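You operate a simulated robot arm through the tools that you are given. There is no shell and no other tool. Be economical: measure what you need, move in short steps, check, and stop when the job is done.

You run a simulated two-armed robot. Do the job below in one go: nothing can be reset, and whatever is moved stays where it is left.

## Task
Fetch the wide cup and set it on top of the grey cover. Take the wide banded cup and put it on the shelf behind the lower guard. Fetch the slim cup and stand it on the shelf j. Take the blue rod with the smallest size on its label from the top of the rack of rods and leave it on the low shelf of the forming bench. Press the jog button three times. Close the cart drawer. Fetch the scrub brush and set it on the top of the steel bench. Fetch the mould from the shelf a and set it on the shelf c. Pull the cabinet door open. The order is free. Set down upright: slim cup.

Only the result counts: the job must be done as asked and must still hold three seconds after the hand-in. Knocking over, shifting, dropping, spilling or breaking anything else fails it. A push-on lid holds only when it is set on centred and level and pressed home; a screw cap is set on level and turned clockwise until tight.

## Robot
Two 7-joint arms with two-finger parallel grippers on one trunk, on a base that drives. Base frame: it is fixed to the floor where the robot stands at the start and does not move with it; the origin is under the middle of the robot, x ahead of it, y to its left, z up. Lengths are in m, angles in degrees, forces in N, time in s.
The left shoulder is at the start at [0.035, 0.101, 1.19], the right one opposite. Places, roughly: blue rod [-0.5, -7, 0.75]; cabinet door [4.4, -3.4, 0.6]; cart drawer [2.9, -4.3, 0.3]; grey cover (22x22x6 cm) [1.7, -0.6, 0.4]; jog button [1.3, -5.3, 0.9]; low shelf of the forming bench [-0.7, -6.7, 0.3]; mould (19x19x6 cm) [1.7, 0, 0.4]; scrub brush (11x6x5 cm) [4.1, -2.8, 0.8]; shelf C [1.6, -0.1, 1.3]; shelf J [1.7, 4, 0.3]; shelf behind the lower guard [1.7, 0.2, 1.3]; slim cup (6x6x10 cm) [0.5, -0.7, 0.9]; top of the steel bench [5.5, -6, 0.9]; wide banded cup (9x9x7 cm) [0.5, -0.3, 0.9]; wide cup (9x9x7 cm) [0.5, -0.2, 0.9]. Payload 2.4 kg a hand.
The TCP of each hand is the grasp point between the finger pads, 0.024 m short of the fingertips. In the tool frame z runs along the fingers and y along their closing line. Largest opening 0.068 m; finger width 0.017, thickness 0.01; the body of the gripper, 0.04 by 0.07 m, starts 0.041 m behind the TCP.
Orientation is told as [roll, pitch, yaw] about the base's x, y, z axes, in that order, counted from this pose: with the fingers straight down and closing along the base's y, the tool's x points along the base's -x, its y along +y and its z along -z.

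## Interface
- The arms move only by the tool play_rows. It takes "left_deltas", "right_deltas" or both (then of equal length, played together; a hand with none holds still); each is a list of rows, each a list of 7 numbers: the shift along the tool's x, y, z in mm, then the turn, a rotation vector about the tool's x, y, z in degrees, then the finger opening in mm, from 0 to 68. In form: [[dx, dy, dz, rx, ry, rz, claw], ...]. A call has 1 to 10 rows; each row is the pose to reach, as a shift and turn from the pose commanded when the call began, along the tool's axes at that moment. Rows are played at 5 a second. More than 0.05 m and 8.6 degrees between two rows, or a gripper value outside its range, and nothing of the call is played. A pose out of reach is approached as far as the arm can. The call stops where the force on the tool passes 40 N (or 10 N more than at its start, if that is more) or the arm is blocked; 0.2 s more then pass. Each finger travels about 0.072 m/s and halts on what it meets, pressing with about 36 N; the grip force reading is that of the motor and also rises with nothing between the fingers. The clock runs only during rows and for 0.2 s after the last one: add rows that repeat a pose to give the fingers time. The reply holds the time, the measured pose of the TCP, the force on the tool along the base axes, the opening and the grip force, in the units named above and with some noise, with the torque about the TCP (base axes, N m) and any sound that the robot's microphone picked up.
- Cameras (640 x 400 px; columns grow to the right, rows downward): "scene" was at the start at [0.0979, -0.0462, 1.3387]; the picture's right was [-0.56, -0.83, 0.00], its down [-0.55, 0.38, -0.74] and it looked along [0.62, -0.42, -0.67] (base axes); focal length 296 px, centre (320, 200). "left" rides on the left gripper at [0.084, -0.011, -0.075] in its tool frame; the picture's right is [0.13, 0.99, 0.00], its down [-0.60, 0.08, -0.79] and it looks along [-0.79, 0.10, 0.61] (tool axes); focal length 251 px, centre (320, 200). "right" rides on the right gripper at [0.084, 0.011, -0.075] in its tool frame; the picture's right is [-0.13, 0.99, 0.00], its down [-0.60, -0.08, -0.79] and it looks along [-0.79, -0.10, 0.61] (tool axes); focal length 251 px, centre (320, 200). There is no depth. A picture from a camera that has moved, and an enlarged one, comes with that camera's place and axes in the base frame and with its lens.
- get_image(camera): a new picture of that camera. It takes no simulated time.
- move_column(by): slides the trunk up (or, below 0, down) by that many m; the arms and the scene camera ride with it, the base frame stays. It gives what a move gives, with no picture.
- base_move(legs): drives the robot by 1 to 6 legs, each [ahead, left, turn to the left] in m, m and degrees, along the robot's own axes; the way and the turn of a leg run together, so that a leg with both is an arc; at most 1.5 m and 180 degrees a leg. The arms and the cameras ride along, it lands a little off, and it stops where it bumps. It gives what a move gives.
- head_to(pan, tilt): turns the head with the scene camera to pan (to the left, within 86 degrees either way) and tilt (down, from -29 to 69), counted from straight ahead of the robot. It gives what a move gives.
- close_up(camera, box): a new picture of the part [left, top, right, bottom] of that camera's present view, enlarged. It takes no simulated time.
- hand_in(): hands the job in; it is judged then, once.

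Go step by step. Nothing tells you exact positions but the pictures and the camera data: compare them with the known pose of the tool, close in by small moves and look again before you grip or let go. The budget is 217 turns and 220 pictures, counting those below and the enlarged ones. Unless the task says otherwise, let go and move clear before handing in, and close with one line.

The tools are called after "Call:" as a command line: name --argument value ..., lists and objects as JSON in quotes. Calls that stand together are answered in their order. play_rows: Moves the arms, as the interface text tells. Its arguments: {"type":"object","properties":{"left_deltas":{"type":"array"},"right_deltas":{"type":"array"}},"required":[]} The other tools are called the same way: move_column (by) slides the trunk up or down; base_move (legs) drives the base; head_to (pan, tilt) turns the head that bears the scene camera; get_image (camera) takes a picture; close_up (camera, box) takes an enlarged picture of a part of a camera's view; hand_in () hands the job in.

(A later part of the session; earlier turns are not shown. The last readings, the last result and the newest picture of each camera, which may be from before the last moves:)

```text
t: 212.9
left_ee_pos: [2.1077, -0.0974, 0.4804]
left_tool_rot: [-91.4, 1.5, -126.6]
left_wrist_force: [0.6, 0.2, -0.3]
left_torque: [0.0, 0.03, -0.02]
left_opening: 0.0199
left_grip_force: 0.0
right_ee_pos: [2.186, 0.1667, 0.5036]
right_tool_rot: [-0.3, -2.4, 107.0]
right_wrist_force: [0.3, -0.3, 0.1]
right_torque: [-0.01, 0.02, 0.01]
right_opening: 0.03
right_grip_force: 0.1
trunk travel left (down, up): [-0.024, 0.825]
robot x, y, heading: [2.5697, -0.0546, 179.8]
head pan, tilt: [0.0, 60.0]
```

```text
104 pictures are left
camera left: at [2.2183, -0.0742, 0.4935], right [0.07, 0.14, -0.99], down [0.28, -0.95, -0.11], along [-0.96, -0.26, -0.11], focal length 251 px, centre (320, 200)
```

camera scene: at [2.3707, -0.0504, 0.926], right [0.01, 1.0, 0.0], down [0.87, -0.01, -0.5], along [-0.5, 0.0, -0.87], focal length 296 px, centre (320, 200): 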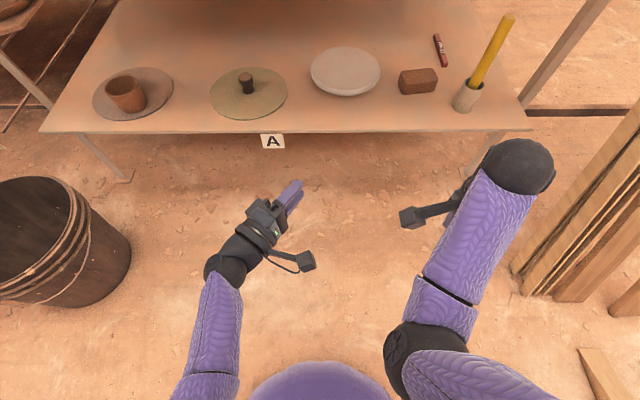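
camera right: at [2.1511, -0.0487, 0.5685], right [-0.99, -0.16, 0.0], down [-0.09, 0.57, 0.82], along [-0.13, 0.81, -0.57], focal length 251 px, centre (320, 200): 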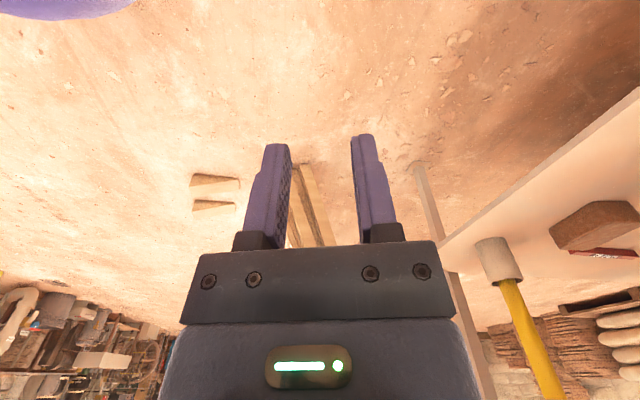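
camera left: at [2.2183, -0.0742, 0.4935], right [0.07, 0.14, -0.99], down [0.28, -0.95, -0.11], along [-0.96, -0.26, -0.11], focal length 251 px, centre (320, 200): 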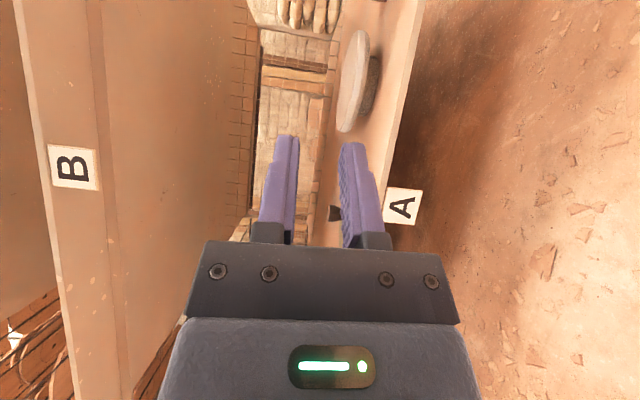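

The left hand is level and points at the mould. Drop the column slightly, drive in to just before it, and lower the hand to rim height.

Call:
move_column --by -0.02

Call:
base_move --legs '[[0.26, 0, 0]]'

Call:
get_image --camera "left"

Call:
get_image --camera "scene"

```text
t: 213.6
left_ee_pos: [2.1068, -0.0994, 0.4731]
left_tool_rot: [-92.1, 0.7, -126.8]
left_wrist_force: [0.5, 0.1, -0.1]
left_torque: [0.02, -0.02, 0.01]
left_opening: 0.0202
left_grip_force: 0.1
right_ee_pos: [2.1876, 0.1653, 0.4936]
right_tool_rot: [0.3, -2.8, 107.1]
right_wrist_force: [-0.4, 0.6, 0.3]
right_torque: [-0.01, 0.0, 0.0]
right_opening: 0.0299
right_grip_force: 0.1
trunk travel left (down, up): [-0.004, 0.845]
robot x, y, heading: [2.5732, -0.0544, 179.5]
head pan, tilt: [0.0, 60.0]
```

```text
t: 215.5
left_ee_pos: [1.8477, -0.0952, 0.4717]
left_tool_rot: [-91.9, 0.7, -126.9]
left_wrist_force: [0.2, -0.5, -0.5]
left_torque: [0.01, -0.02, 0.03]
left_opening: 0.0202
left_grip_force: 0.0
right_ee_pos: [1.9296, 0.168, 0.4933]
right_tool_rot: [0.3, -2.7, 106.9]
right_wrist_force: [-0.1, -0.2, 0.5]
right_torque: [-0.02, -0.01, 0.01]
right_opening: 0.0298
right_grip_force: 0.1
trunk travel left (down, up): [-0.004, 0.845]
robot x, y, heading: [2.3118, -0.0515, 179.4]
head pan, tilt: [0.0, 60.0]
```

```text
103 pictures are left
camera left: at [1.959, -0.0731, 0.4827], right [0.06, 0.13, -0.99], down [0.27, -0.96, -0.11], along [-0.96, -0.26, -0.09], focal length 251 px, centre (320, 200)
```

left: 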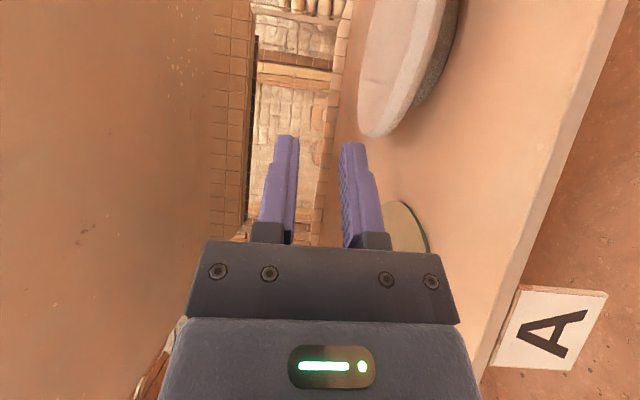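

```text
102 pictures are left
camera scene: at [2.109, -0.0491, 0.9116], right [0.01, 1.0, 0.0], down [0.86, -0.01, -0.5], along [-0.5, 0.01, -0.86], focal length 296 px, centre (320, 200)
```

scene: 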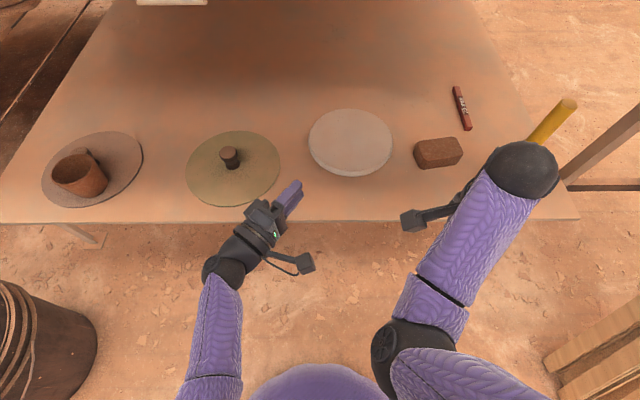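

Lower the hand to rim height beside the mould with 50 mm opening.

Call:
play_rows --left_deltas '[[16, 16, 17, 0, 0, 0, 50], [32, 33, 35, 0, 0, 0, 50], [49, 50, 53, 0, 0, 0, 50], [49, 66, 53, 0, 0, 0, 50]]'

Call:
get_image --camera "left"

Call:
get_image --camera "scene"

```text
t: 216.5
left_ee_pos: [1.8335, -0.0219, 0.3983]
left_tool_rot: [-91.6, 1.0, -126.8]
left_wrist_force: [-0.4, 0.2, 0.9]
left_torque: [0.01, 0.05, 0.01]
left_opening: 0.0494
left_grip_force: 0.1
right_ee_pos: [1.9269, 0.1702, 0.4825]
right_tool_rot: [-0.3, -2.4, 106.9]
right_wrist_force: [-0.1, -0.2, 0.1]
right_torque: [0.02, 0.02, -0.02]
right_opening: 0.03
right_grip_force: 0.1
trunk travel left (down, up): [-0.004, 0.845]
robot x, y, heading: [2.3153, -0.0511, 179.5]
head pan, tilt: [0.0, 60.0]
```

```text
101 pictures are left
camera left: at [1.9439, 0.0008, 0.4102], right [0.07, 0.13, -0.99], down [0.27, -0.96, -0.11], along [-0.96, -0.26, -0.1], focal length 251 px, centre (320, 200)
```

left: 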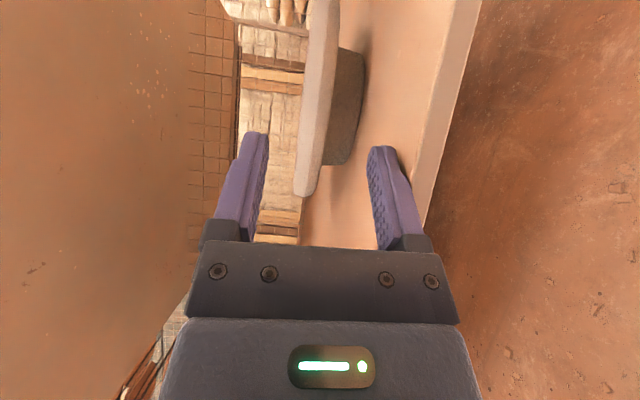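

```text
100 pictures are left
camera scene: at [2.1038, -0.0478, 0.9041], right [0.01, 1.0, 0.0], down [0.87, -0.01, -0.5], along [-0.5, 0.0, -0.87], focal length 296 px, centre (320, 200)
```

scene: 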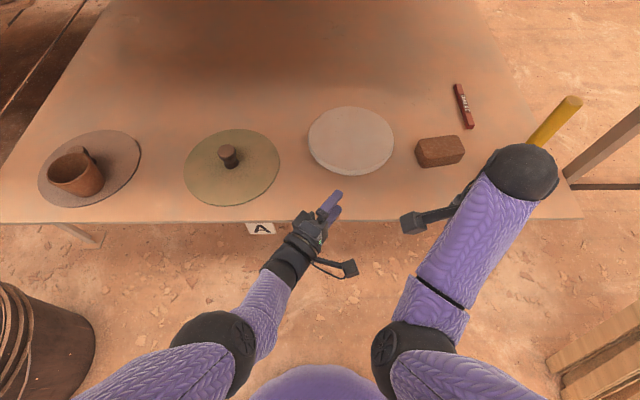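

The rim sits neatly between the fingers. Raise 12 mm, then drive forward 0.095 m to bring the rim in.

Call:
play_rows --left_deltas '[[0, -12, 0, 0, 0, 0, 52], [0, -12, 0, 0, 0, 0, 52]]'

Call:
base_move --legs '[[0.07, 0, 0]]'

Call:
get_image --camera "left"

Call:
close_up --camera "scene" --box '[220, 60, 480, 260]'

```text
t: 217.1
left_ee_pos: [1.8335, -0.022, 0.4105]
left_tool_rot: [-91.5, 1.0, -126.9]
left_wrist_force: [-0.4, -0.1, 0.4]
left_torque: [-0.01, 0.02, 0.03]
left_opening: 0.0521
left_grip_force: 0.0
right_ee_pos: [1.9269, 0.1686, 0.4843]
right_tool_rot: [-0.3, -2.5, 106.9]
right_wrist_force: [0.2, -0.3, -0.1]
right_torque: [0.03, 0.01, -0.01]
right_opening: 0.03
right_grip_force: 0.0
trunk travel left (down, up): [-0.004, 0.845]
robot x, y, heading: [2.3124, -0.051, 179.3]
head pan, tilt: [0.0, 60.0]
```

```text
t: 218.1
left_ee_pos: [1.7638, -0.0221, 0.411]
left_tool_rot: [-91.6, 1.1, -126.8]
left_wrist_force: [0.4, 0.6, -0.1]
left_torque: [0.01, 0.01, 0.02]
left_opening: 0.0519
left_grip_force: 0.1
right_ee_pos: [1.8575, 0.1699, 0.4831]
right_tool_rot: [-0.4, -2.5, 106.9]
right_wrist_force: [0.2, 1.2, -0.5]
right_torque: [0.0, 0.01, -0.02]
right_opening: 0.0301
right_grip_force: 0.1
trunk travel left (down, up): [-0.004, 0.845]
robot x, y, heading: [2.2396, -0.052, 179.5]
head pan, tilt: [0.0, 60.0]
```

```text
99 pictures are left
camera left: at [1.8752, 0.0002, 0.4223], right [0.07, 0.13, -0.99], down [0.27, -0.96, -0.11], along [-0.96, -0.26, -0.1], focal length 251 px, centre (320, 200)
```

left: 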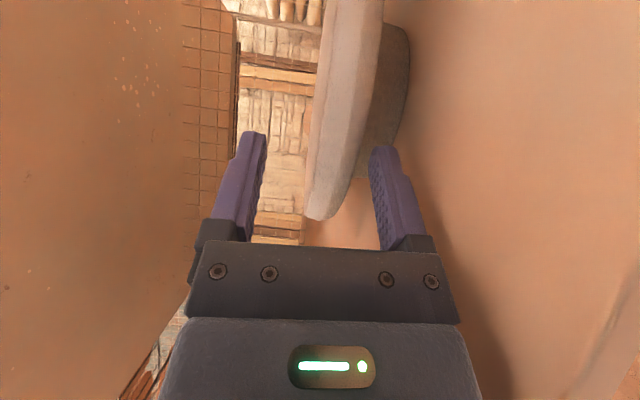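

```text
2.00 times, centred on (350, 160) of scene
camera zoom: at [2.0346, -0.0474, 0.9049], right [0.01, 1.0, 0.0], down [0.87, -0.01, -0.5], along [-0.5, 0.0, -0.87], focal length 592 px, centre (260, 280)
```

zoom: 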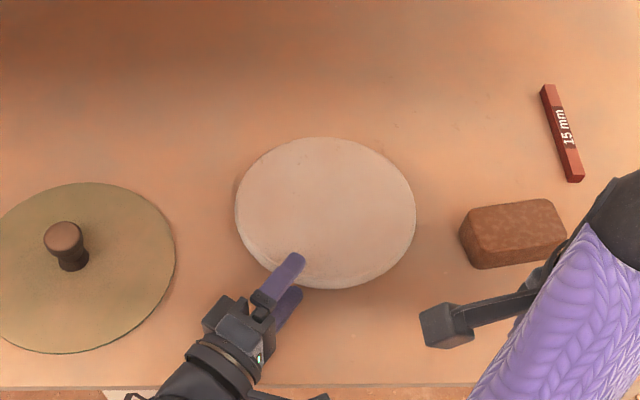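

Push in 20 mm along the fingers, then close slowly and check.

Call:
play_rows --left_deltas '[[0, 0, 10, 0, 0, 0, 52], [0, 0, 19, 0, 0, 0, 52], [0, 0, 19, 0, 0, 0, 40], [0, 0, 19, 0, 0, 0, 30], [0, 0, 19, 0, 0, 0, 20], [0, 0, 19, 0, 0, 0, 10], [0, 0, 19, 0, 0, 0, 0]]'

Call:
get_image --camera "left"

Call:
close_up --camera "scene" --box '[220, 60, 480, 260]'

```text
t: 219.7
left_ee_pos: [1.7497, -0.0103, 0.4106]
left_tool_rot: [-91.4, 1.1, -126.8]
left_wrist_force: [0.0, 0.8, -0.1]
left_torque: [-0.22, -0.68, 0.0]
left_opening: 0.0229
left_grip_force: 35.4
right_ee_pos: [1.8582, 0.1687, 0.4833]
right_tool_rot: [-0.4, -2.4, 106.9]
right_wrist_force: [0.9, -0.6, -0.3]
right_torque: [-0.01, -0.03, 0.01]
right_opening: 0.03
right_grip_force: 0.1
trunk travel left (down, up): [-0.004, 0.845]
robot x, y, heading: [2.2393, -0.0479, 179.4]
head pan, tilt: [0.0, 60.0]
```

```text
97 pictures are left
camera left: at [1.8603, 0.0117, 0.4223], right [0.07, 0.13, -0.99], down [0.27, -0.96, -0.11], along [-0.96, -0.26, -0.1], focal length 251 px, centre (320, 200)
```

left: 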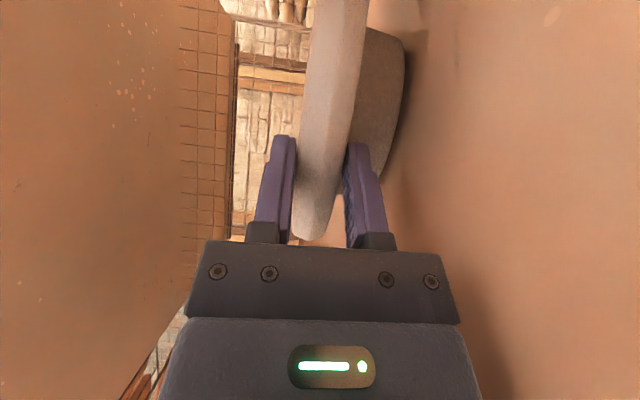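

```text
2.00 times, centred on (350, 160) of scene
camera zoom: at [2.0341, -0.0473, 0.9046], right [0.01, 1.0, 0.0], down [0.87, -0.01, -0.5], along [-0.5, 0.0, -0.87], focal length 592 px, centre (260, 280)
```

zoom: 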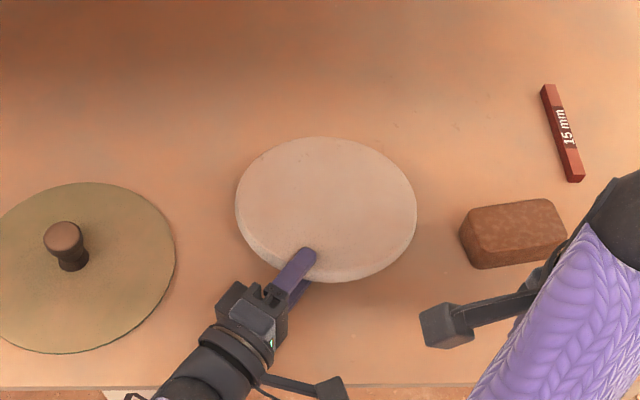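

Gripped (23 mm thick rim). Lift a little by arm and check droop.

Call:
play_rows --left_deltas '[[0, -6, 0, 0, 0, 0, 0], [0, -13, 0, 0, 0, 0, 0], [0, -20, 0, 0, 0, 0, 0], [0, -28, 0, 0, 0, 0, 0], [0, -28, 0, 0, 0, 0, 0]]'

Call:
get_image --camera "left"

Call:
close_up --camera "scene" --box '[220, 60, 480, 260]'

```text
t: 220.9
left_ee_pos: [1.75, -0.0118, 0.4383]
left_tool_rot: [-91.4, 1.1, -126.8]
left_wrist_force: [0.1, -0.2, -8.4]
left_torque: [-0.25, -0.72, -0.01]
left_opening: 0.0232
left_grip_force: 35.8
right_ee_pos: [1.8569, 0.1703, 0.4829]
right_tool_rot: [-0.4, -2.4, 106.9]
right_wrist_force: [0.2, 0.6, -0.2]
right_torque: [-0.01, 0.0, -0.03]
right_opening: 0.03
right_grip_force: 0.0
trunk travel left (down, up): [-0.004, 0.845]
robot x, y, heading: [2.2405, -0.0501, 179.5]
head pan, tilt: [0.0, 60.0]
```

```text
95 pictures are left
camera left: at [1.8602, 0.0106, 0.4502], right [0.07, 0.13, -0.99], down [0.27, -0.96, -0.11], along [-0.96, -0.26, -0.1], focal length 251 px, centre (320, 200)
```

left: 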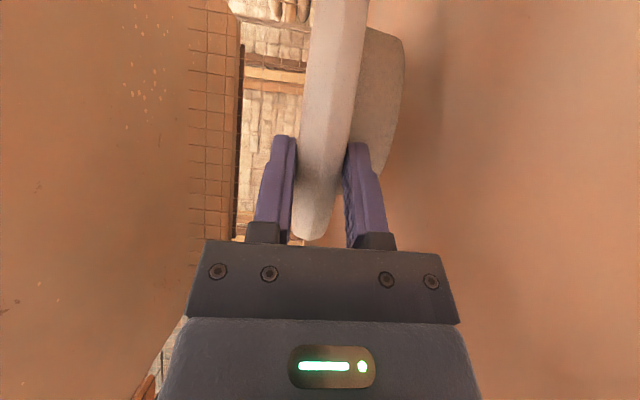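

```text
2.00 times, centred on (350, 160) of scene
camera zoom: at [2.0341, -0.0473, 0.9047], right [0.01, 1.0, 0.0], down [0.87, -0.01, -0.5], along [-0.5, 0.0, -0.87], focal length 592 px, centre (260, 280)
```

zoom: 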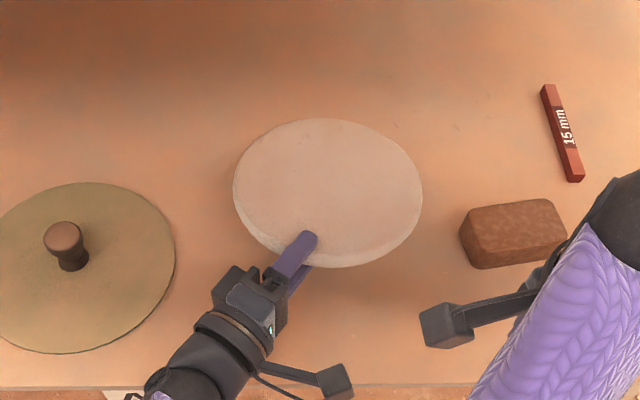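

Held firmly (~0.85 kg), no droop. Back out and raise the column.

Call:
base_move --legs '[[-0.5, 0, 0]]'

Call:
move_column --by 0.4

Call:
get_image --camera "scene"

```text
t: 223.8
left_ee_pos: [2.2493, -0.0166, 0.4372]
left_tool_rot: [-91.4, 1.0, -126.9]
left_wrist_force: [0.3, -0.4, -8.0]
left_torque: [-0.27, -0.73, -0.03]
left_opening: 0.023
left_grip_force: 35.8
right_ee_pos: [2.359, 0.1662, 0.4829]
right_tool_rot: [-0.4, -2.3, 106.9]
right_wrist_force: [-0.2, 0.7, 0.2]
right_torque: [-0.02, 0.01, -0.02]
right_opening: 0.03
right_grip_force: 0.1
trunk travel left (down, up): [-0.004, 0.845]
robot x, y, heading: [2.7432, -0.0558, 179.5]
head pan, tilt: [0.0, 60.0]
```

```text
t: 227.7
left_ee_pos: [2.2382, -0.0148, 0.9183]
left_tool_rot: [-99.5, -4.8, -126.6]
left_wrist_force: [-1.2, -0.1, -7.5]
left_torque: [-0.26, -0.75, 0.0]
left_opening: 0.023
left_grip_force: 35.8
right_ee_pos: [2.3587, 0.1659, 0.8828]
right_tool_rot: [-0.4, -2.3, 106.9]
right_wrist_force: [0.6, 0.4, 0.6]
right_torque: [0.01, -0.02, 0.01]
right_opening: 0.03
right_grip_force: 0.0
trunk travel left (down, up): [-0.404, 0.445]
robot x, y, heading: [2.7455, -0.0499, 179.6]
head pan, tilt: [0.0, 60.0]
```

```text
93 pictures are left
camera scene: at [2.6413, -0.0522, 1.3145], right [0.01, 1.0, 0.0], down [0.87, -0.01, -0.5], along [-0.5, 0.0, -0.87], focal length 296 px, centre (320, 200)
```

scene: 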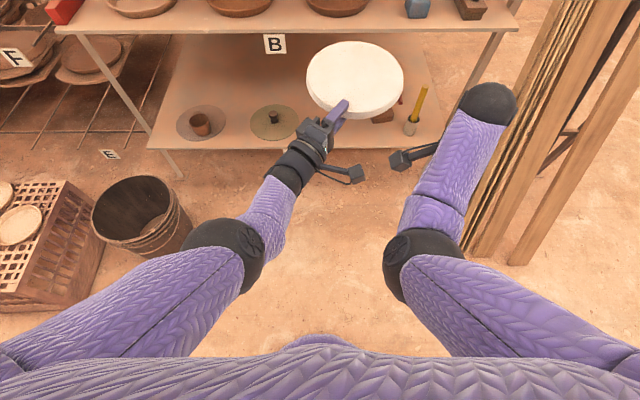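

Call:
move_column --by 0.4

Call:
play_rows --left_deltas '[[0, -25, 0, -2, 0, -1.2, 0], [0, -50, 0, -4, 0, -2.5, 0], [0, -80, 0, -6, 0, -3.8, 0], [0, -110, 0, -8, 0, -5, 0], [0, -140, 0, -8, 0, -5, 0], [0, -170, 0, -8, 0, -5, 0]]'

Call:
head_to --pan 10 --tilt 35

Call:
get_image --camera "scene"

```text
t: 231.5
left_ee_pos: [2.2379, -0.0151, 1.3436]
left_tool_rot: [-101.6, -6.4, -126.3]
left_wrist_force: [0.3, -0.2, -8.7]
left_torque: [-0.31, -0.77, -0.02]
left_opening: 0.0228
left_grip_force: 36.0
right_ee_pos: [2.3573, 0.1661, 1.2827]
right_tool_rot: [-0.4, -2.4, 106.9]
right_wrist_force: [-0.5, 0.8, 0.5]
right_torque: [-0.02, -0.03, 0.0]
right_opening: 0.0298
right_grip_force: 0.0
trunk travel left (down, up): [-0.804, 0.045]
robot x, y, heading: [2.7428, -0.0514, 179.2]
head pan, tilt: [0.0, 60.0]
```

```text
t: 233.1
left_ee_pos: [2.2636, -0.0357, 1.5366]
left_tool_rot: [-95.8, -5.8, -125.1]
left_wrist_force: [-0.2, 0.2, -7.5]
left_torque: [-0.27, -0.74, 0.01]
left_opening: 0.0221
left_grip_force: 36.1
right_ee_pos: [2.3588, 0.1652, 1.2821]
right_tool_rot: [-0.4, -2.4, 106.9]
right_wrist_force: [0.2, 0.0, -0.4]
right_torque: [-0.01, 0.0, 0.03]
right_opening: 0.0301
right_grip_force: 0.1
trunk travel left (down, up): [-0.804, 0.045]
robot x, y, heading: [2.7395, -0.0526, 179.7]
head pan, tilt: [0.0, 60.0]
stopped in row 6 (left hand): the arm was blocked; the commanded pose is now the measured one
```

```text
t: 234.0
left_ee_pos: [2.266, -0.0362, 1.5366]
left_tool_rot: [-95.8, -5.8, -125.2]
left_wrist_force: [-0.2, 0.6, -8.6]
left_torque: [-0.23, -0.76, -0.01]
left_opening: 0.0226
left_grip_force: 35.9
right_ee_pos: [2.3588, 0.1655, 1.2832]
right_tool_rot: [-0.4, -2.4, 106.8]
right_wrist_force: [-0.4, 0.4, 0.3]
right_torque: [0.02, -0.04, 0.02]
right_opening: 0.03
right_grip_force: 0.0
trunk travel left (down, up): [-0.804, 0.045]
robot x, y, heading: [2.7398, -0.0517, 179.6]
head pan, tilt: [10.0, 35.0]
```

```text
92 pictures are left
camera scene: at [2.6414, -0.0675, 1.7496], right [-0.17, 0.99, 0.0], down [0.57, 0.09, -0.82], along [-0.81, -0.14, -0.57], focal length 296 px, centre (320, 200)
```

scene: 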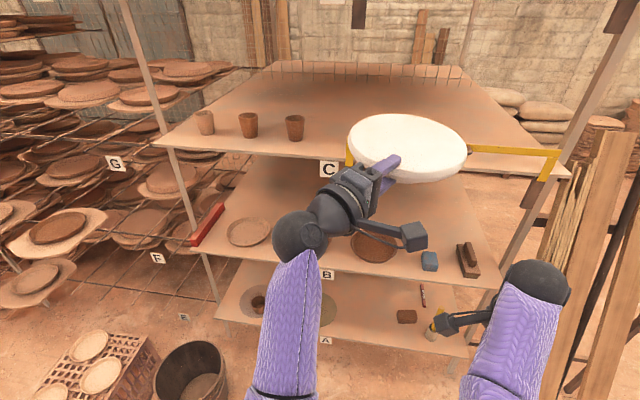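

The mould is above the guard level. I'll level it with a small rotation at a slightly lower height.

Call:
play_rows --left_deltas '[[0, 15, 0, -1.5, 0, -1.5, 0], [0, 30, 0, -3, 0, -3, 0], [0, 40, 0, -4.5, 0, -4.5, 0], [0, 40, 0, -5, 0, -5.8, 0]]'

Call:
get_image --camera "left"

```text
t: 235.0
left_ee_pos: [2.2629, -0.0323, 1.4958]
left_tool_rot: [-90.8, 0.4, -125.8]
left_wrist_force: [-1.0, -0.3, -7.1]
left_torque: [-0.26, -0.76, 0.01]
left_opening: 0.0223
left_grip_force: 36.5
right_ee_pos: [2.3586, 0.1659, 1.2827]
right_tool_rot: [-0.4, -2.4, 106.8]
right_wrist_force: [0.1, 0.5, -0.4]
right_torque: [-0.01, 0.02, 0.0]
right_opening: 0.0303
right_grip_force: 0.1
trunk travel left (down, up): [-0.804, 0.045]
robot x, y, heading: [2.7443, -0.057, 179.5]
head pan, tilt: [10.0, 35.0]
```

```text
91 pictures are left
camera left: at [2.3724, -0.0088, 1.5082], right [0.07, 0.12, -0.99], down [0.29, -0.95, -0.1], along [-0.95, -0.28, -0.1], focal length 251 px, centre (320, 200)
```

left: 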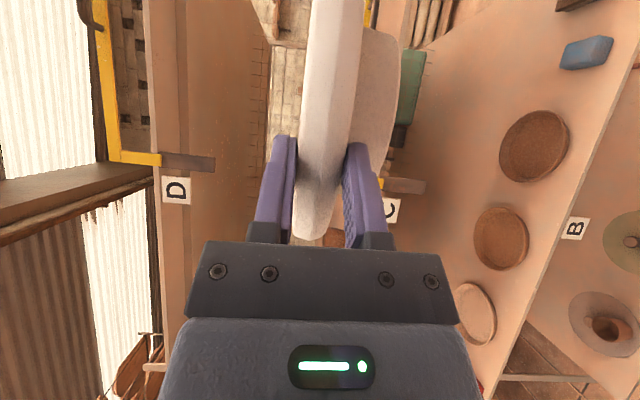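

Mould is level. Before driving in I must retract the right hand.

Call:
play_rows --right_deltas '[[11, -36, 0, 0, 0, 0, 30], [22, -72, 0, 0, 0, 0, 30], [33, -108, 0, 0, 0, 0, 30], [44, -143, 0, 0, 0, 0, 30]]'

Call:
move_column --by 0.03

Call:
base_move --legs '[[0, 0.105, 0], [0.35, 0, 0]]'

Call:
get_image --camera "scene"

```text
t: 235.9
left_ee_pos: [2.2627, -0.0334, 1.4967]
left_tool_rot: [-90.8, 0.5, -125.8]
left_wrist_force: [0.4, 0.0, -8.0]
left_torque: [-0.26, -0.72, -0.01]
left_opening: 0.0225
left_grip_force: 35.6
right_ee_pos: [2.4253, 0.1837, 1.3476]
right_tool_rot: [12.0, -8.7, 104.5]
right_wrist_force: [0.4, 0.0, -0.5]
right_torque: [0.0, 0.01, 0.01]
right_opening: 0.03
right_grip_force: 0.0
trunk travel left (down, up): [-0.804, 0.045]
robot x, y, heading: [2.7418, -0.0555, 179.5]
head pan, tilt: [10.0, 35.0]
stopped in row 4 (right hand): the arm was blocked; the commanded pose is now the measured one
```

```text
t: 236.7
left_ee_pos: [2.2618, -0.0338, 1.5268]
left_tool_rot: [-90.8, 0.5, -125.8]
left_wrist_force: [0.8, 0.1, -8.1]
left_torque: [-0.24, -0.75, 0.0]
left_opening: 0.0224
left_grip_force: 35.8
right_ee_pos: [2.4275, 0.1909, 1.3768]
right_tool_rot: [11.3, -9.5, 104.1]
right_wrist_force: [0.3, -0.6, -0.1]
right_torque: [-0.04, -0.02, -0.02]
right_opening: 0.0299
right_grip_force: 0.0
trunk travel left (down, up): [-0.834, 0.015]
robot x, y, heading: [2.7436, -0.0538, 179.5]
head pan, tilt: [10.0, 35.0]
```

```text
t: 239.7
left_ee_pos: [1.913, -0.1323, 1.5259]
left_tool_rot: [-90.9, 0.5, -126.0]
left_wrist_force: [-0.6, 0.1, -8.3]
left_torque: [-0.27, -0.74, -0.01]
left_opening: 0.0225
left_grip_force: 35.7
right_ee_pos: [2.0777, 0.0897, 1.3792]
right_tool_rot: [11.7, -9.2, 104.0]
right_wrist_force: [-0.1, 0.6, -1.1]
right_torque: [-0.02, 0.02, -0.02]
right_opening: 0.03
right_grip_force: 0.1
trunk travel left (down, up): [-0.834, 0.015]
robot x, y, heading: [2.3927, -0.1561, 179.4]
head pan, tilt: [10.0, 35.0]
```

```text
90 pictures are left
camera scene: at [2.2928, -0.1682, 1.7797], right [-0.16, 0.99, 0.0], down [0.57, 0.09, -0.82], along [-0.81, -0.13, -0.57], focal length 296 px, centre (320, 200)
```

scene: 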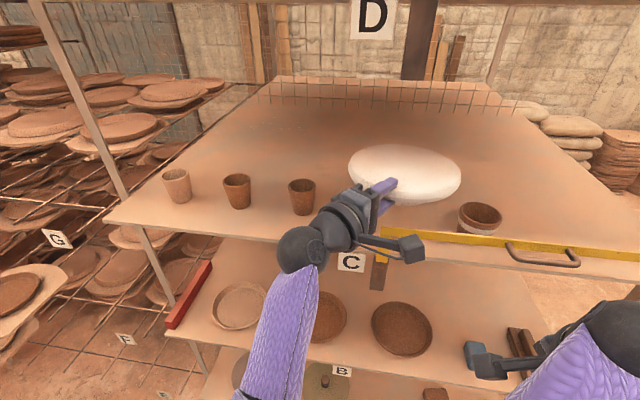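

Guard would be in the way of the right hand, so raise it above rail height first, then drive the rest.

Call:
play_rows --right_deltas '[[0, 0, -40, 0, 0, 0, 30], [0, 0, -80, 0, 0, 0, 30], [0, 0, -120, 0, 0, 0, 30], [0, 0, -160, 0, 0, 0, 30]]'

Call:
get_image --camera "scene"

```text
t: 240.5
left_ee_pos: [1.914, -0.1318, 1.5251]
left_tool_rot: [-90.7, 0.4, -126.0]
left_wrist_force: [0.7, 0.5, -8.8]
left_torque: [-0.28, -0.72, -0.01]
left_opening: 0.0222
left_grip_force: 35.9
right_ee_pos: [2.0786, 0.1364, 1.4802]
right_tool_rot: [12.4, -10.2, 102.0]
right_wrist_force: [-14.2, 9.5, -5.8]
right_torque: [-0.01, -0.66, -1.23]
right_opening: 0.0302
right_grip_force: 0.1
right hand out of reach, approached as far as the arm can: row 1, 2, 3, 4
trunk travel left (down, up): [-0.834, 0.015]
robot x, y, heading: [2.3895, -0.1571, 179.2]
head pan, tilt: [10.0, 35.0]
stopped in row 4 (right hand): the force on the tool passed its limit at 148 N (the readings are from after the stop); the commanded pose is now the measured one
```

```text
89 pictures are left
camera scene: at [2.2939, -0.168, 1.7798], right [-0.16, 0.99, 0.0], down [0.57, 0.09, -0.82], along [-0.81, -0.13, -0.57], focal length 296 px, centre (320, 200)
```

scene: 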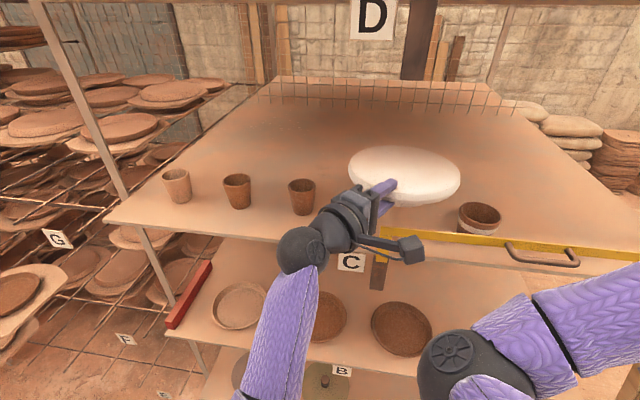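

I'll back off a little and lower the right hand well below the guard instead.

Call:
base_move --legs '[[-0.12, 0, 0]]'

Call:
play_rows --right_deltas '[[0, 0, 30, 0, 0, 0, 30], [0, 0, 70, 0, 0, 0, 30], [0, 0, 110, 0, 0, 0, 30], [0, 0, 150, 0, 0, 0, 30], [0, 0, 190, 0, 0, 0, 30], [0, 0, 230, 0, 0, 0, 30], [0, 0, 270, 0, 0, 0, 30], [0, 0, 310, 0, 0, 0, 30]]'

Call:
head_to --pan -15 --tilt 55

Call:
get_image --camera "scene"

```text
t: 241.8
left_ee_pos: [2.0335, -0.1342, 1.5268]
left_tool_rot: [-90.9, 0.5, -126.1]
left_wrist_force: [0.3, 0.0, -8.2]
left_torque: [-0.29, -0.73, 0.0]
left_opening: 0.0224
left_grip_force: 36.4
right_ee_pos: [2.1976, 0.1354, 1.4802]
right_tool_rot: [12.3, -10.3, 102.1]
right_wrist_force: [-18.3, 25.9, -11.8]
right_torque: [-0.28, -0.68, -1.0]
right_opening: 0.0301
right_grip_force: 0.0
trunk travel left (down, up): [-0.834, 0.015]
robot x, y, heading: [2.5157, -0.1585, 179.4]
head pan, tilt: [10.0, 35.0]
```

```text
t: 243.6
left_ee_pos: [2.0344, -0.1337, 1.5267]
left_tool_rot: [-90.8, 0.4, -126.0]
left_wrist_force: [0.4, 0.2, -8.3]
left_torque: [-0.26, -0.74, 0.01]
left_opening: 0.0223
left_grip_force: 35.6
right_ee_pos: [2.122, 0.1745, 1.1817]
right_tool_rot: [12.4, -10.3, 102.0]
right_wrist_force: [0.1, -0.1, -0.7]
right_torque: [0.0, 0.01, -0.01]
right_opening: 0.0303
right_grip_force: 0.1
trunk travel left (down, up): [-0.834, 0.015]
robot x, y, heading: [2.5145, -0.1588, 179.1]
head pan, tilt: [10.0, 35.0]
```

```text
t: 244.4
left_ee_pos: [2.0326, -0.1334, 1.5267]
left_tool_rot: [-90.8, 0.5, -126.0]
left_wrist_force: [0.6, -0.1, -8.0]
left_torque: [-0.25, -0.75, 0.0]
left_opening: 0.0222
left_grip_force: 35.9
right_ee_pos: [2.1224, 0.172, 1.1828]
right_tool_rot: [12.3, -10.3, 102.0]
right_wrist_force: [-0.2, -0.5, 0.0]
right_torque: [0.02, 0.02, 0.0]
right_opening: 0.0298
right_grip_force: 0.1
trunk travel left (down, up): [-0.834, 0.015]
robot x, y, heading: [2.5145, -0.1538, 179.2]
head pan, tilt: [-15.0, 55.0]
```

```text
88 pictures are left
camera scene: at [2.4306, -0.1357, 1.7515], right [0.27, 0.96, 0.0], down [0.79, -0.22, -0.57], along [-0.55, 0.15, -0.82], focal length 296 px, centre (320, 200)
```

scene: 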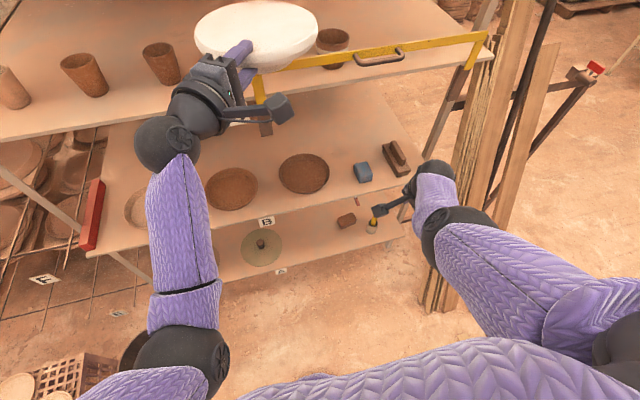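

Call:
play_rows --right_deltas '[[0, -30, 0, 0, 0, 0, 30], [0, -60, 0, 0, 0, 0, 30], [0, -90, 0, 0, 0, 0, 30], [0, -110, 0, 0, 0, 0, 30]]'

Call:
get_image --camera "scene"

```text
t: 245.4
left_ee_pos: [2.0336, -0.1349, 1.528]
left_tool_rot: [-90.8, 0.5, -126.0]
left_wrist_force: [0.4, 0.3, -8.7]
left_torque: [-0.28, -0.72, 0.0]
left_opening: 0.0225
left_grip_force: 36.2
right_ee_pos: [2.2277, 0.1993, 1.1595]
right_tool_rot: [12.3, -10.2, 102.2]
right_wrist_force: [-0.2, 0.1, -0.2]
right_torque: [0.0, 0.02, 0.02]
right_opening: 0.0301
right_grip_force: 0.2
trunk travel left (down, up): [-0.834, 0.015]
robot x, y, heading: [2.5161, -0.1605, 179.3]
head pan, tilt: [-15.0, 55.0]
```

```text
87 pictures are left
camera scene: at [2.4312, -0.1357, 1.7515], right [0.27, 0.96, 0.0], down [0.79, -0.22, -0.57], along [-0.55, 0.15, -0.82], focal length 296 px, centre (320, 200)
```

scene: 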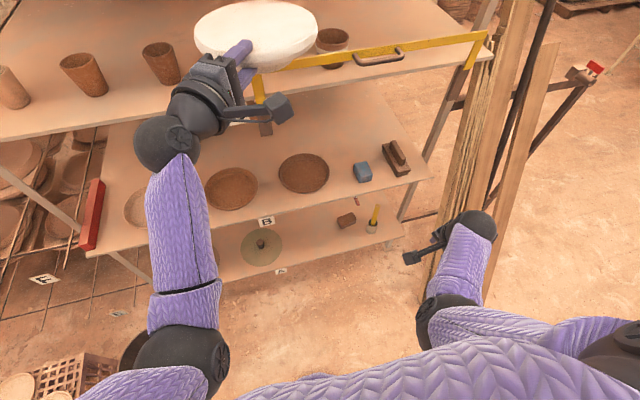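

Now drive in to place the mould.

Call:
base_move --legs '[[0.25, 0, 0], [0.09, 0, 0]]'

Call:
head_to --pan 15 --tilt 50

Call:
get_image --camera "scene"

Call:
get_image --camera "left"

```text
t: 248.0
left_ee_pos: [1.6937, -0.1317, 1.5257]
left_tool_rot: [-90.8, 0.6, -126.0]
left_wrist_force: [-0.4, 0.9, -8.3]
left_torque: [-0.24, -0.76, 0.0]
left_opening: 0.0225
left_grip_force: 36.0
right_ee_pos: [1.887, 0.2031, 1.1583]
right_tool_rot: [12.3, -10.2, 102.2]
right_wrist_force: [0.1, -1.2, -0.4]
right_torque: [0.02, -0.01, -0.01]
right_opening: 0.0302
right_grip_force: 0.0
trunk travel left (down, up): [-0.834, 0.015]
robot x, y, heading: [2.1736, -0.1552, 179.1]
head pan, tilt: [-15.0, 55.0]
```

```text
t: 248.9
left_ee_pos: [1.6939, -0.1299, 1.5261]
left_tool_rot: [-90.9, 0.5, -125.9]
left_wrist_force: [-0.2, 0.8, -8.3]
left_torque: [-0.25, -0.75, -0.04]
left_opening: 0.0225
left_grip_force: 36.0
right_ee_pos: [1.8866, 0.2036, 1.1578]
right_tool_rot: [12.3, -10.3, 102.2]
right_wrist_force: [0.8, 0.2, 0.1]
right_torque: [-0.05, 0.0, 0.0]
right_opening: 0.0297
right_grip_force: 0.0
trunk travel left (down, up): [-0.834, 0.015]
robot x, y, heading: [2.1744, -0.1523, 179.7]
head pan, tilt: [15.0, 50.0]
```

```text
86 pictures are left
camera scene: at [2.0862, -0.1705, 1.758], right [-0.25, 0.97, 0.0], down [0.74, 0.19, -0.64], along [-0.62, -0.16, -0.77], focal length 296 px, centre (320, 200)
```

scene: 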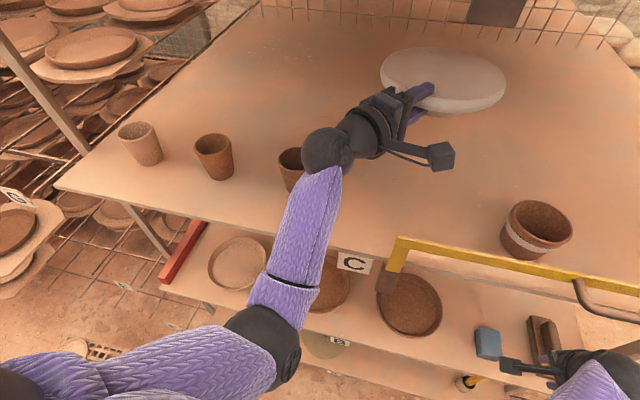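

```text
85 pictures are left
camera left: at [1.8044, -0.1068, 1.5382], right [0.07, 0.12, -0.99], down [0.29, -0.95, -0.1], along [-0.96, -0.28, -0.1], focal length 251 px, centre (320, 200)
```

left: 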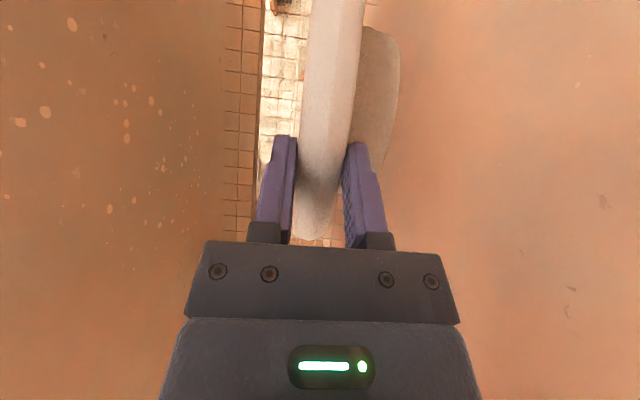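

Positions are clear. Lower the mould most of the way.

Call:
play_rows --left_deltas '[[-8, 20, 3, 0, 0, 0, 0], [-16, 45, 5, 0, 0, 0, 0], [-16, 75, 5, 0, 0, 0, 0], [-16, 105, 5, 0, 0, 0, 0]]'

Call:
get_image --camera "scene"

Call:
get_image --camera "left"

```text
t: 249.9
left_ee_pos: [1.6785, -0.1395, 1.4201]
left_tool_rot: [-90.8, 0.5, -125.9]
left_wrist_force: [-0.7, -0.4, -8.2]
left_torque: [-0.27, -0.73, -0.01]
left_opening: 0.0228
left_grip_force: 36.2
right_ee_pos: [1.8882, 0.2032, 1.1588]
right_tool_rot: [12.3, -10.3, 102.2]
right_wrist_force: [0.2, 0.7, -0.6]
right_torque: [0.01, 0.0, -0.02]
right_opening: 0.0299
right_grip_force: 0.1
trunk travel left (down, up): [-0.834, 0.015]
robot x, y, heading: [2.1738, -0.1514, 179.6]
head pan, tilt: [15.0, 50.0]
```

```text
84 pictures are left
camera scene: at [2.0858, -0.1709, 1.758], right [-0.25, 0.97, 0.0], down [0.74, 0.19, -0.64], along [-0.62, -0.16, -0.77], focal length 296 px, centre (320, 200)
```

scene: 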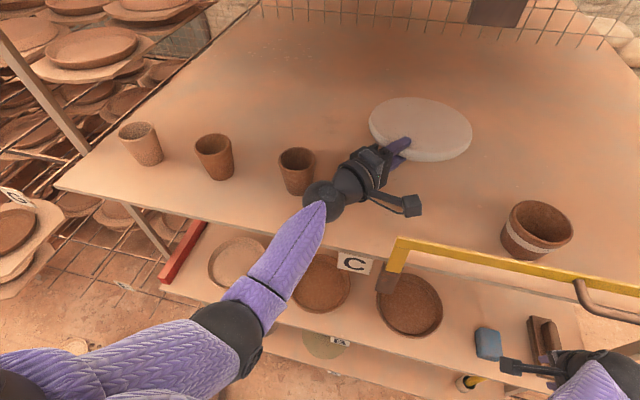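

```text
83 pictures are left
camera left: at [1.7902, -0.115, 1.4322], right [0.07, 0.12, -0.99], down [0.29, -0.95, -0.09], along [-0.95, -0.28, -0.1], focal length 251 px, centre (320, 200)
```

left: 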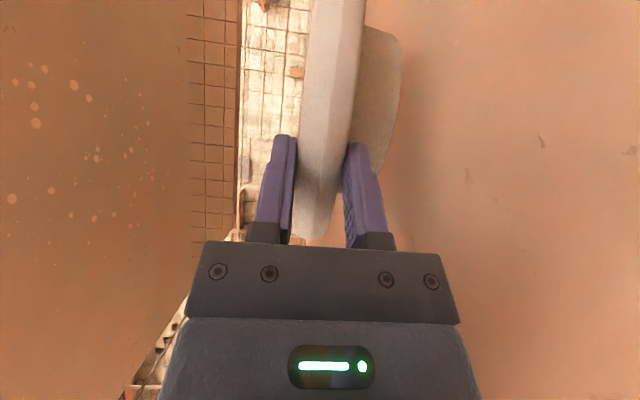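

The forearm would come close to the shelf edge, so I'll tip the fingers 5° down while lowering the last bit.

Call:
play_rows --left_deltas '[[0, 3, 0, -2.5, 0, 0, 0], [0, 7, 0, -5, 0, 0, 0], [0, 11, 0, -5, 0, 0, 0], [0, 15, 0, -5, 0, 0, 0]]'

Call:
close_up --camera "scene" --box '[200, 80, 500, 300]'

```text
t: 250.9
left_ee_pos: [1.6791, -0.1378, 1.4062]
left_tool_rot: [-85.8, 0.6, -126.1]
left_wrist_force: [0.1, -0.6, -7.2]
left_torque: [-0.23, -0.73, -0.02]
left_opening: 0.0224
left_grip_force: 36.0
right_ee_pos: [1.8874, 0.2033, 1.1584]
right_tool_rot: [12.3, -10.3, 102.2]
right_wrist_force: [-0.1, -0.3, 0.2]
right_torque: [-0.02, 0.01, 0.01]
right_opening: 0.0298
right_grip_force: 0.1
trunk travel left (down, up): [-0.834, 0.015]
robot x, y, heading: [2.1712, -0.1523, 179.6]
head pan, tilt: [15.0, 50.0]
```

```text
1.82 times, centred on (350, 190) of scene
camera zoom: at [2.0863, -0.1707, 1.758], right [-0.25, 0.97, 0.0], down [0.74, 0.19, -0.64], along [-0.62, -0.16, -0.77], focal length 538 px, centre (266, 218)
```

zoom: 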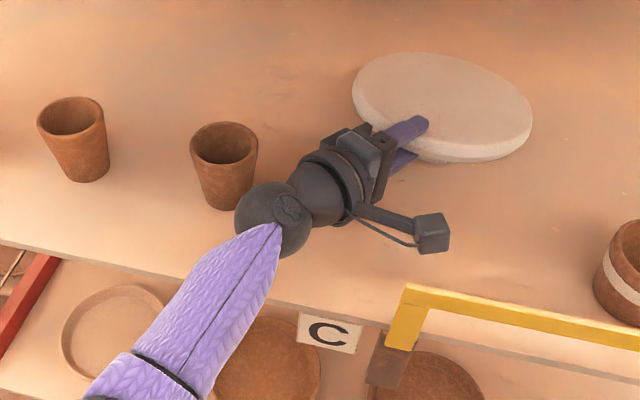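

Call:
play_rows --left_deltas '[[0, 3, 0, 0, 0, 0, 0], [0, 6, 0, 0, 0, 0, 0], [0, 9, 0, 0, 0, 0, 0], [0, 12, 0, 0, 0, 0, 0]]'

Call:
close_up --camera "left" --box '[220, 0, 480, 260]'

```text
t: 251.9
left_ee_pos: [1.6811, -0.139, 1.3954]
left_tool_rot: [-85.9, 0.5, -125.9]
left_wrist_force: [0.8, -0.6, -5.3]
left_torque: [0.04, -0.23, 0.03]
left_opening: 0.0219
left_grip_force: 36.1
right_ee_pos: [1.8885, 0.2038, 1.1593]
right_tool_rot: [12.3, -10.3, 102.2]
right_wrist_force: [0.3, 0.1, 0.3]
right_torque: [-0.02, 0.02, -0.01]
right_opening: 0.0304
right_grip_force: 0.0
trunk travel left (down, up): [-0.834, 0.015]
robot x, y, heading: [2.1735, -0.1518, 179.4]
head pan, tilt: [15.0, 50.0]
```

```text
1.54 times, centred on (350, 130) of left
camera zoom: at [1.7906, -0.1149, 1.4129], right [0.14, 0.07, -0.99], down [0.29, -0.96, -0.03], along [-0.95, -0.28, -0.15], focal length 387 px, centre (274, 308)
```

zoom: 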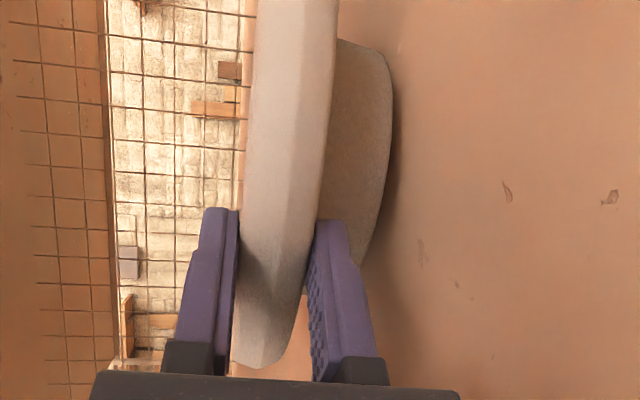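

Far edge touches. Level it nearly, then release.

Call:
play_rows --left_deltas '[[0, 3, 0, 1.5, 0, 0, 0], [0, 6, 0, 3, 0, 0, 0]]'

```text
t: 252.5
left_ee_pos: [1.6797, -0.1396, 1.3875]
left_tool_rot: [-88.8, 0.5, -125.9]
left_wrist_force: [0.7, 0.5, -7.7]
left_torque: [-0.25, -0.74, 0.02]
left_opening: 0.0221
left_grip_force: 35.9
right_ee_pos: [1.8868, 0.2044, 1.1595]
right_tool_rot: [12.3, -10.3, 102.2]
right_wrist_force: [-0.3, 0.4, -0.3]
right_torque: [-0.04, 0.02, -0.01]
right_opening: 0.0299
right_grip_force: 0.2
trunk travel left (down, up): [-0.834, 0.015]
robot x, y, heading: [2.1783, -0.1563, 179.3]
head pan, tilt: [15.0, 50.0]
```

Call:
play_rows --left_deltas '[[0, 2, 0, 0, 0, 0, 0], [0, 4, 0, 0, 0, 0, 0], [0, 6, 0, 0, 0, 0, 0]]'

Call:
close_up --camera "left" --box '[220, 0, 480, 260]'

```text
t: 253.3
left_ee_pos: [1.6828, -0.1402, 1.3834]
left_tool_rot: [-88.9, 0.6, -125.9]
left_wrist_force: [2.1, -1.7, 0.1]
left_torque: [0.1, 0.46, 0.18]
left_opening: 0.0218
left_grip_force: 35.7
right_ee_pos: [1.8874, 0.2022, 1.159]
right_tool_rot: [12.3, -10.3, 102.2]
right_wrist_force: [-0.3, -0.1, -0.1]
right_torque: [0.03, -0.01, -0.02]
right_opening: 0.0298
right_grip_force: 0.1
trunk travel left (down, up): [-0.834, 0.015]
robot x, y, heading: [2.1774, -0.151, 179.4]
head pan, tilt: [15.0, 50.0]
```

```text
1.54 times, centred on (350, 130) of left
camera zoom: at [1.7927, -0.1162, 1.3979], right [0.1, 0.1, -0.99], down [0.29, -0.95, -0.07], along [-0.95, -0.28, -0.12], focal length 387 px, centre (274, 308)
```

zoom: 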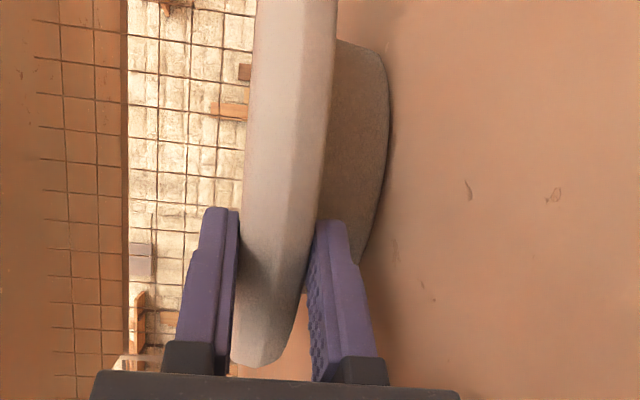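

The shelf carries the mould. Open and slide out to the left-back, then rise.

Call:
play_rows --left_deltas '[[0, 0, 0, 0, 0, 0, 30], [0, 0, 0, 0, 0, 0, 37], [0, 0, 0, 0, 0, 0, 37], [-8, 0, -16, 0, 0, 0, 37], [-18, 0, -32, 0, 0, 0, 37], [-28, 0, -48, 0, 0, 0, 37], [-39, 0, -66, 0, 0, 0, 37]]'

Call:
close_up --camera "scene" --box '[200, 80, 500, 300]'

```text
t: 254.9
left_ee_pos: [1.7127, -0.2098, 1.3844]
left_tool_rot: [-89.0, 0.5, -126.0]
left_wrist_force: [0.7, 0.3, -1.0]
left_torque: [0.01, 0.01, 0.05]
left_opening: 0.0373
left_grip_force: 0.1
right_ee_pos: [1.8887, 0.2024, 1.1585]
right_tool_rot: [12.4, -10.3, 102.1]
right_wrist_force: [-0.4, -0.6, 0.4]
right_torque: [0.02, 0.0, 0.0]
right_opening: 0.0302
right_grip_force: 0.0
trunk travel left (down, up): [-0.834, 0.015]
robot x, y, heading: [2.1723, -0.1501, 179.4]
head pan, tilt: [15.0, 50.0]
```

```text
1.82 times, centred on (350, 190) of scene
camera zoom: at [2.0879, -0.1713, 1.7581], right [-0.25, 0.97, 0.0], down [0.74, 0.19, -0.64], along [-0.62, -0.16, -0.77], focal length 538 px, centre (266, 218)
```

zoom: 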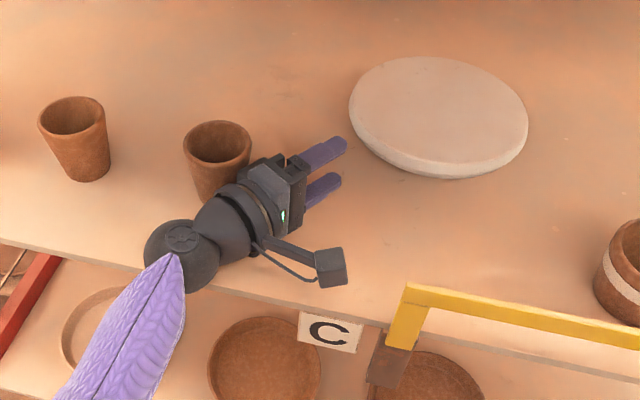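

The gripper body nudged the neighbouring cup by a few millimetres; I'll move carefully away from it and up.

Call:
play_rows --left_deltas '[[8, 0, -6, 0, 0, 0, 37], [17, 0, -12, 0, 0, 0, 37], [17, -30, -12, 0, 0, 0, 37], [17, -70, -12, 0, 0, 0, 37], [17, -110, -12, 0, 0, 0, 37]]'

Call:
close_up --camera "scene" --box '[200, 80, 500, 300]'

```text
t: 256.1
left_ee_pos: [1.7292, -0.203, 1.493]
left_tool_rot: [-88.7, 0.5, -125.9]
left_wrist_force: [-0.9, 0.5, -0.3]
left_torque: [-0.01, 0.02, 0.01]
left_opening: 0.0371
left_grip_force: 0.0
right_ee_pos: [1.8871, 0.203, 1.1588]
right_tool_rot: [12.3, -10.3, 102.2]
right_wrist_force: [-0.1, 0.2, 0.6]
right_torque: [0.0, 0.0, -0.02]
right_opening: 0.0301
right_grip_force: 0.1
trunk travel left (down, up): [-0.834, 0.015]
robot x, y, heading: [2.174, -0.1516, 179.4]
head pan, tilt: [15.0, 50.0]
```

```text
1.82 times, centred on (350, 190) of scene
camera zoom: at [2.0873, -0.1708, 1.7581], right [-0.25, 0.97, 0.0], down [0.74, 0.19, -0.64], along [-0.62, -0.16, -0.77], focal length 538 px, centre (266, 218)
```

zoom: 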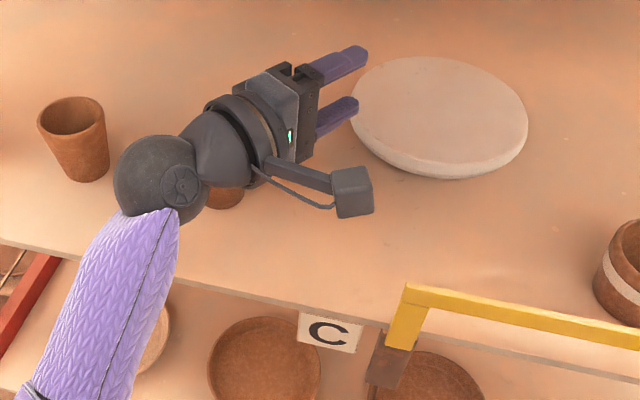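

Call:
base_move --legs '[[-0.22, 0, 0]]'

Call:
head_to --pan 10 --tilt 35

Call:
get_image --camera "scene"

```text
t: 257.8
left_ee_pos: [1.9479, -0.2071, 1.4931]
left_tool_rot: [-88.9, 0.5, -125.8]
left_wrist_force: [0.2, 0.3, -0.1]
left_torque: [0.01, 0.01, 0.04]
left_opening: 0.0371
left_grip_force: 0.1
right_ee_pos: [2.1074, 0.1996, 1.16]
right_tool_rot: [12.4, -10.3, 102.4]
right_wrist_force: [0.6, 0.6, 0.9]
right_torque: [-0.04, 0.03, 0.03]
right_opening: 0.0299
right_grip_force: 0.0
trunk travel left (down, up): [-0.834, 0.015]
robot x, y, heading: [2.3953, -0.154, 179.4]
head pan, tilt: [15.0, 50.0]
```

```text
t: 258.6
left_ee_pos: [1.9476, -0.207, 1.4922]
left_tool_rot: [-88.8, 0.5, -125.9]
left_wrist_force: [-0.3, -0.1, 0.3]
left_torque: [0.03, -0.05, 0.01]
left_opening: 0.0369
left_grip_force: 0.2
right_ee_pos: [2.1059, 0.1998, 1.1593]
right_tool_rot: [12.3, -10.4, 102.3]
right_wrist_force: [-1.4, 0.0, -0.1]
right_torque: [0.0, -0.01, 0.01]
right_opening: 0.0301
right_grip_force: 0.0
trunk travel left (down, up): [-0.834, 0.015]
robot x, y, heading: [2.3897, -0.1531, 179.5]
head pan, tilt: [10.0, 35.0]
```

```text
77 pictures are left
camera scene: at [2.2937, -0.1684, 1.7797], right [-0.17, 0.99, 0.0], down [0.57, 0.1, -0.82], along [-0.81, -0.14, -0.57], focal length 296 px, centre (320, 200)
```

scene: 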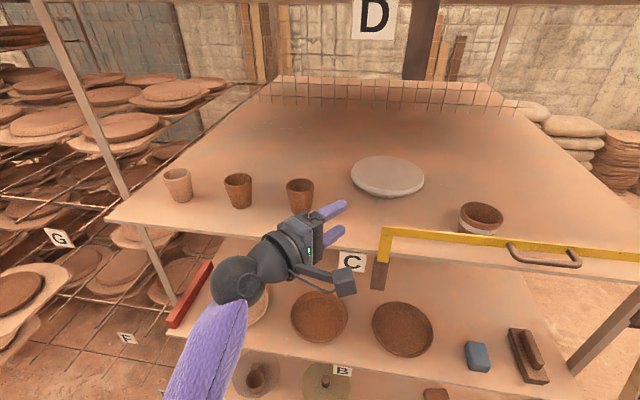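

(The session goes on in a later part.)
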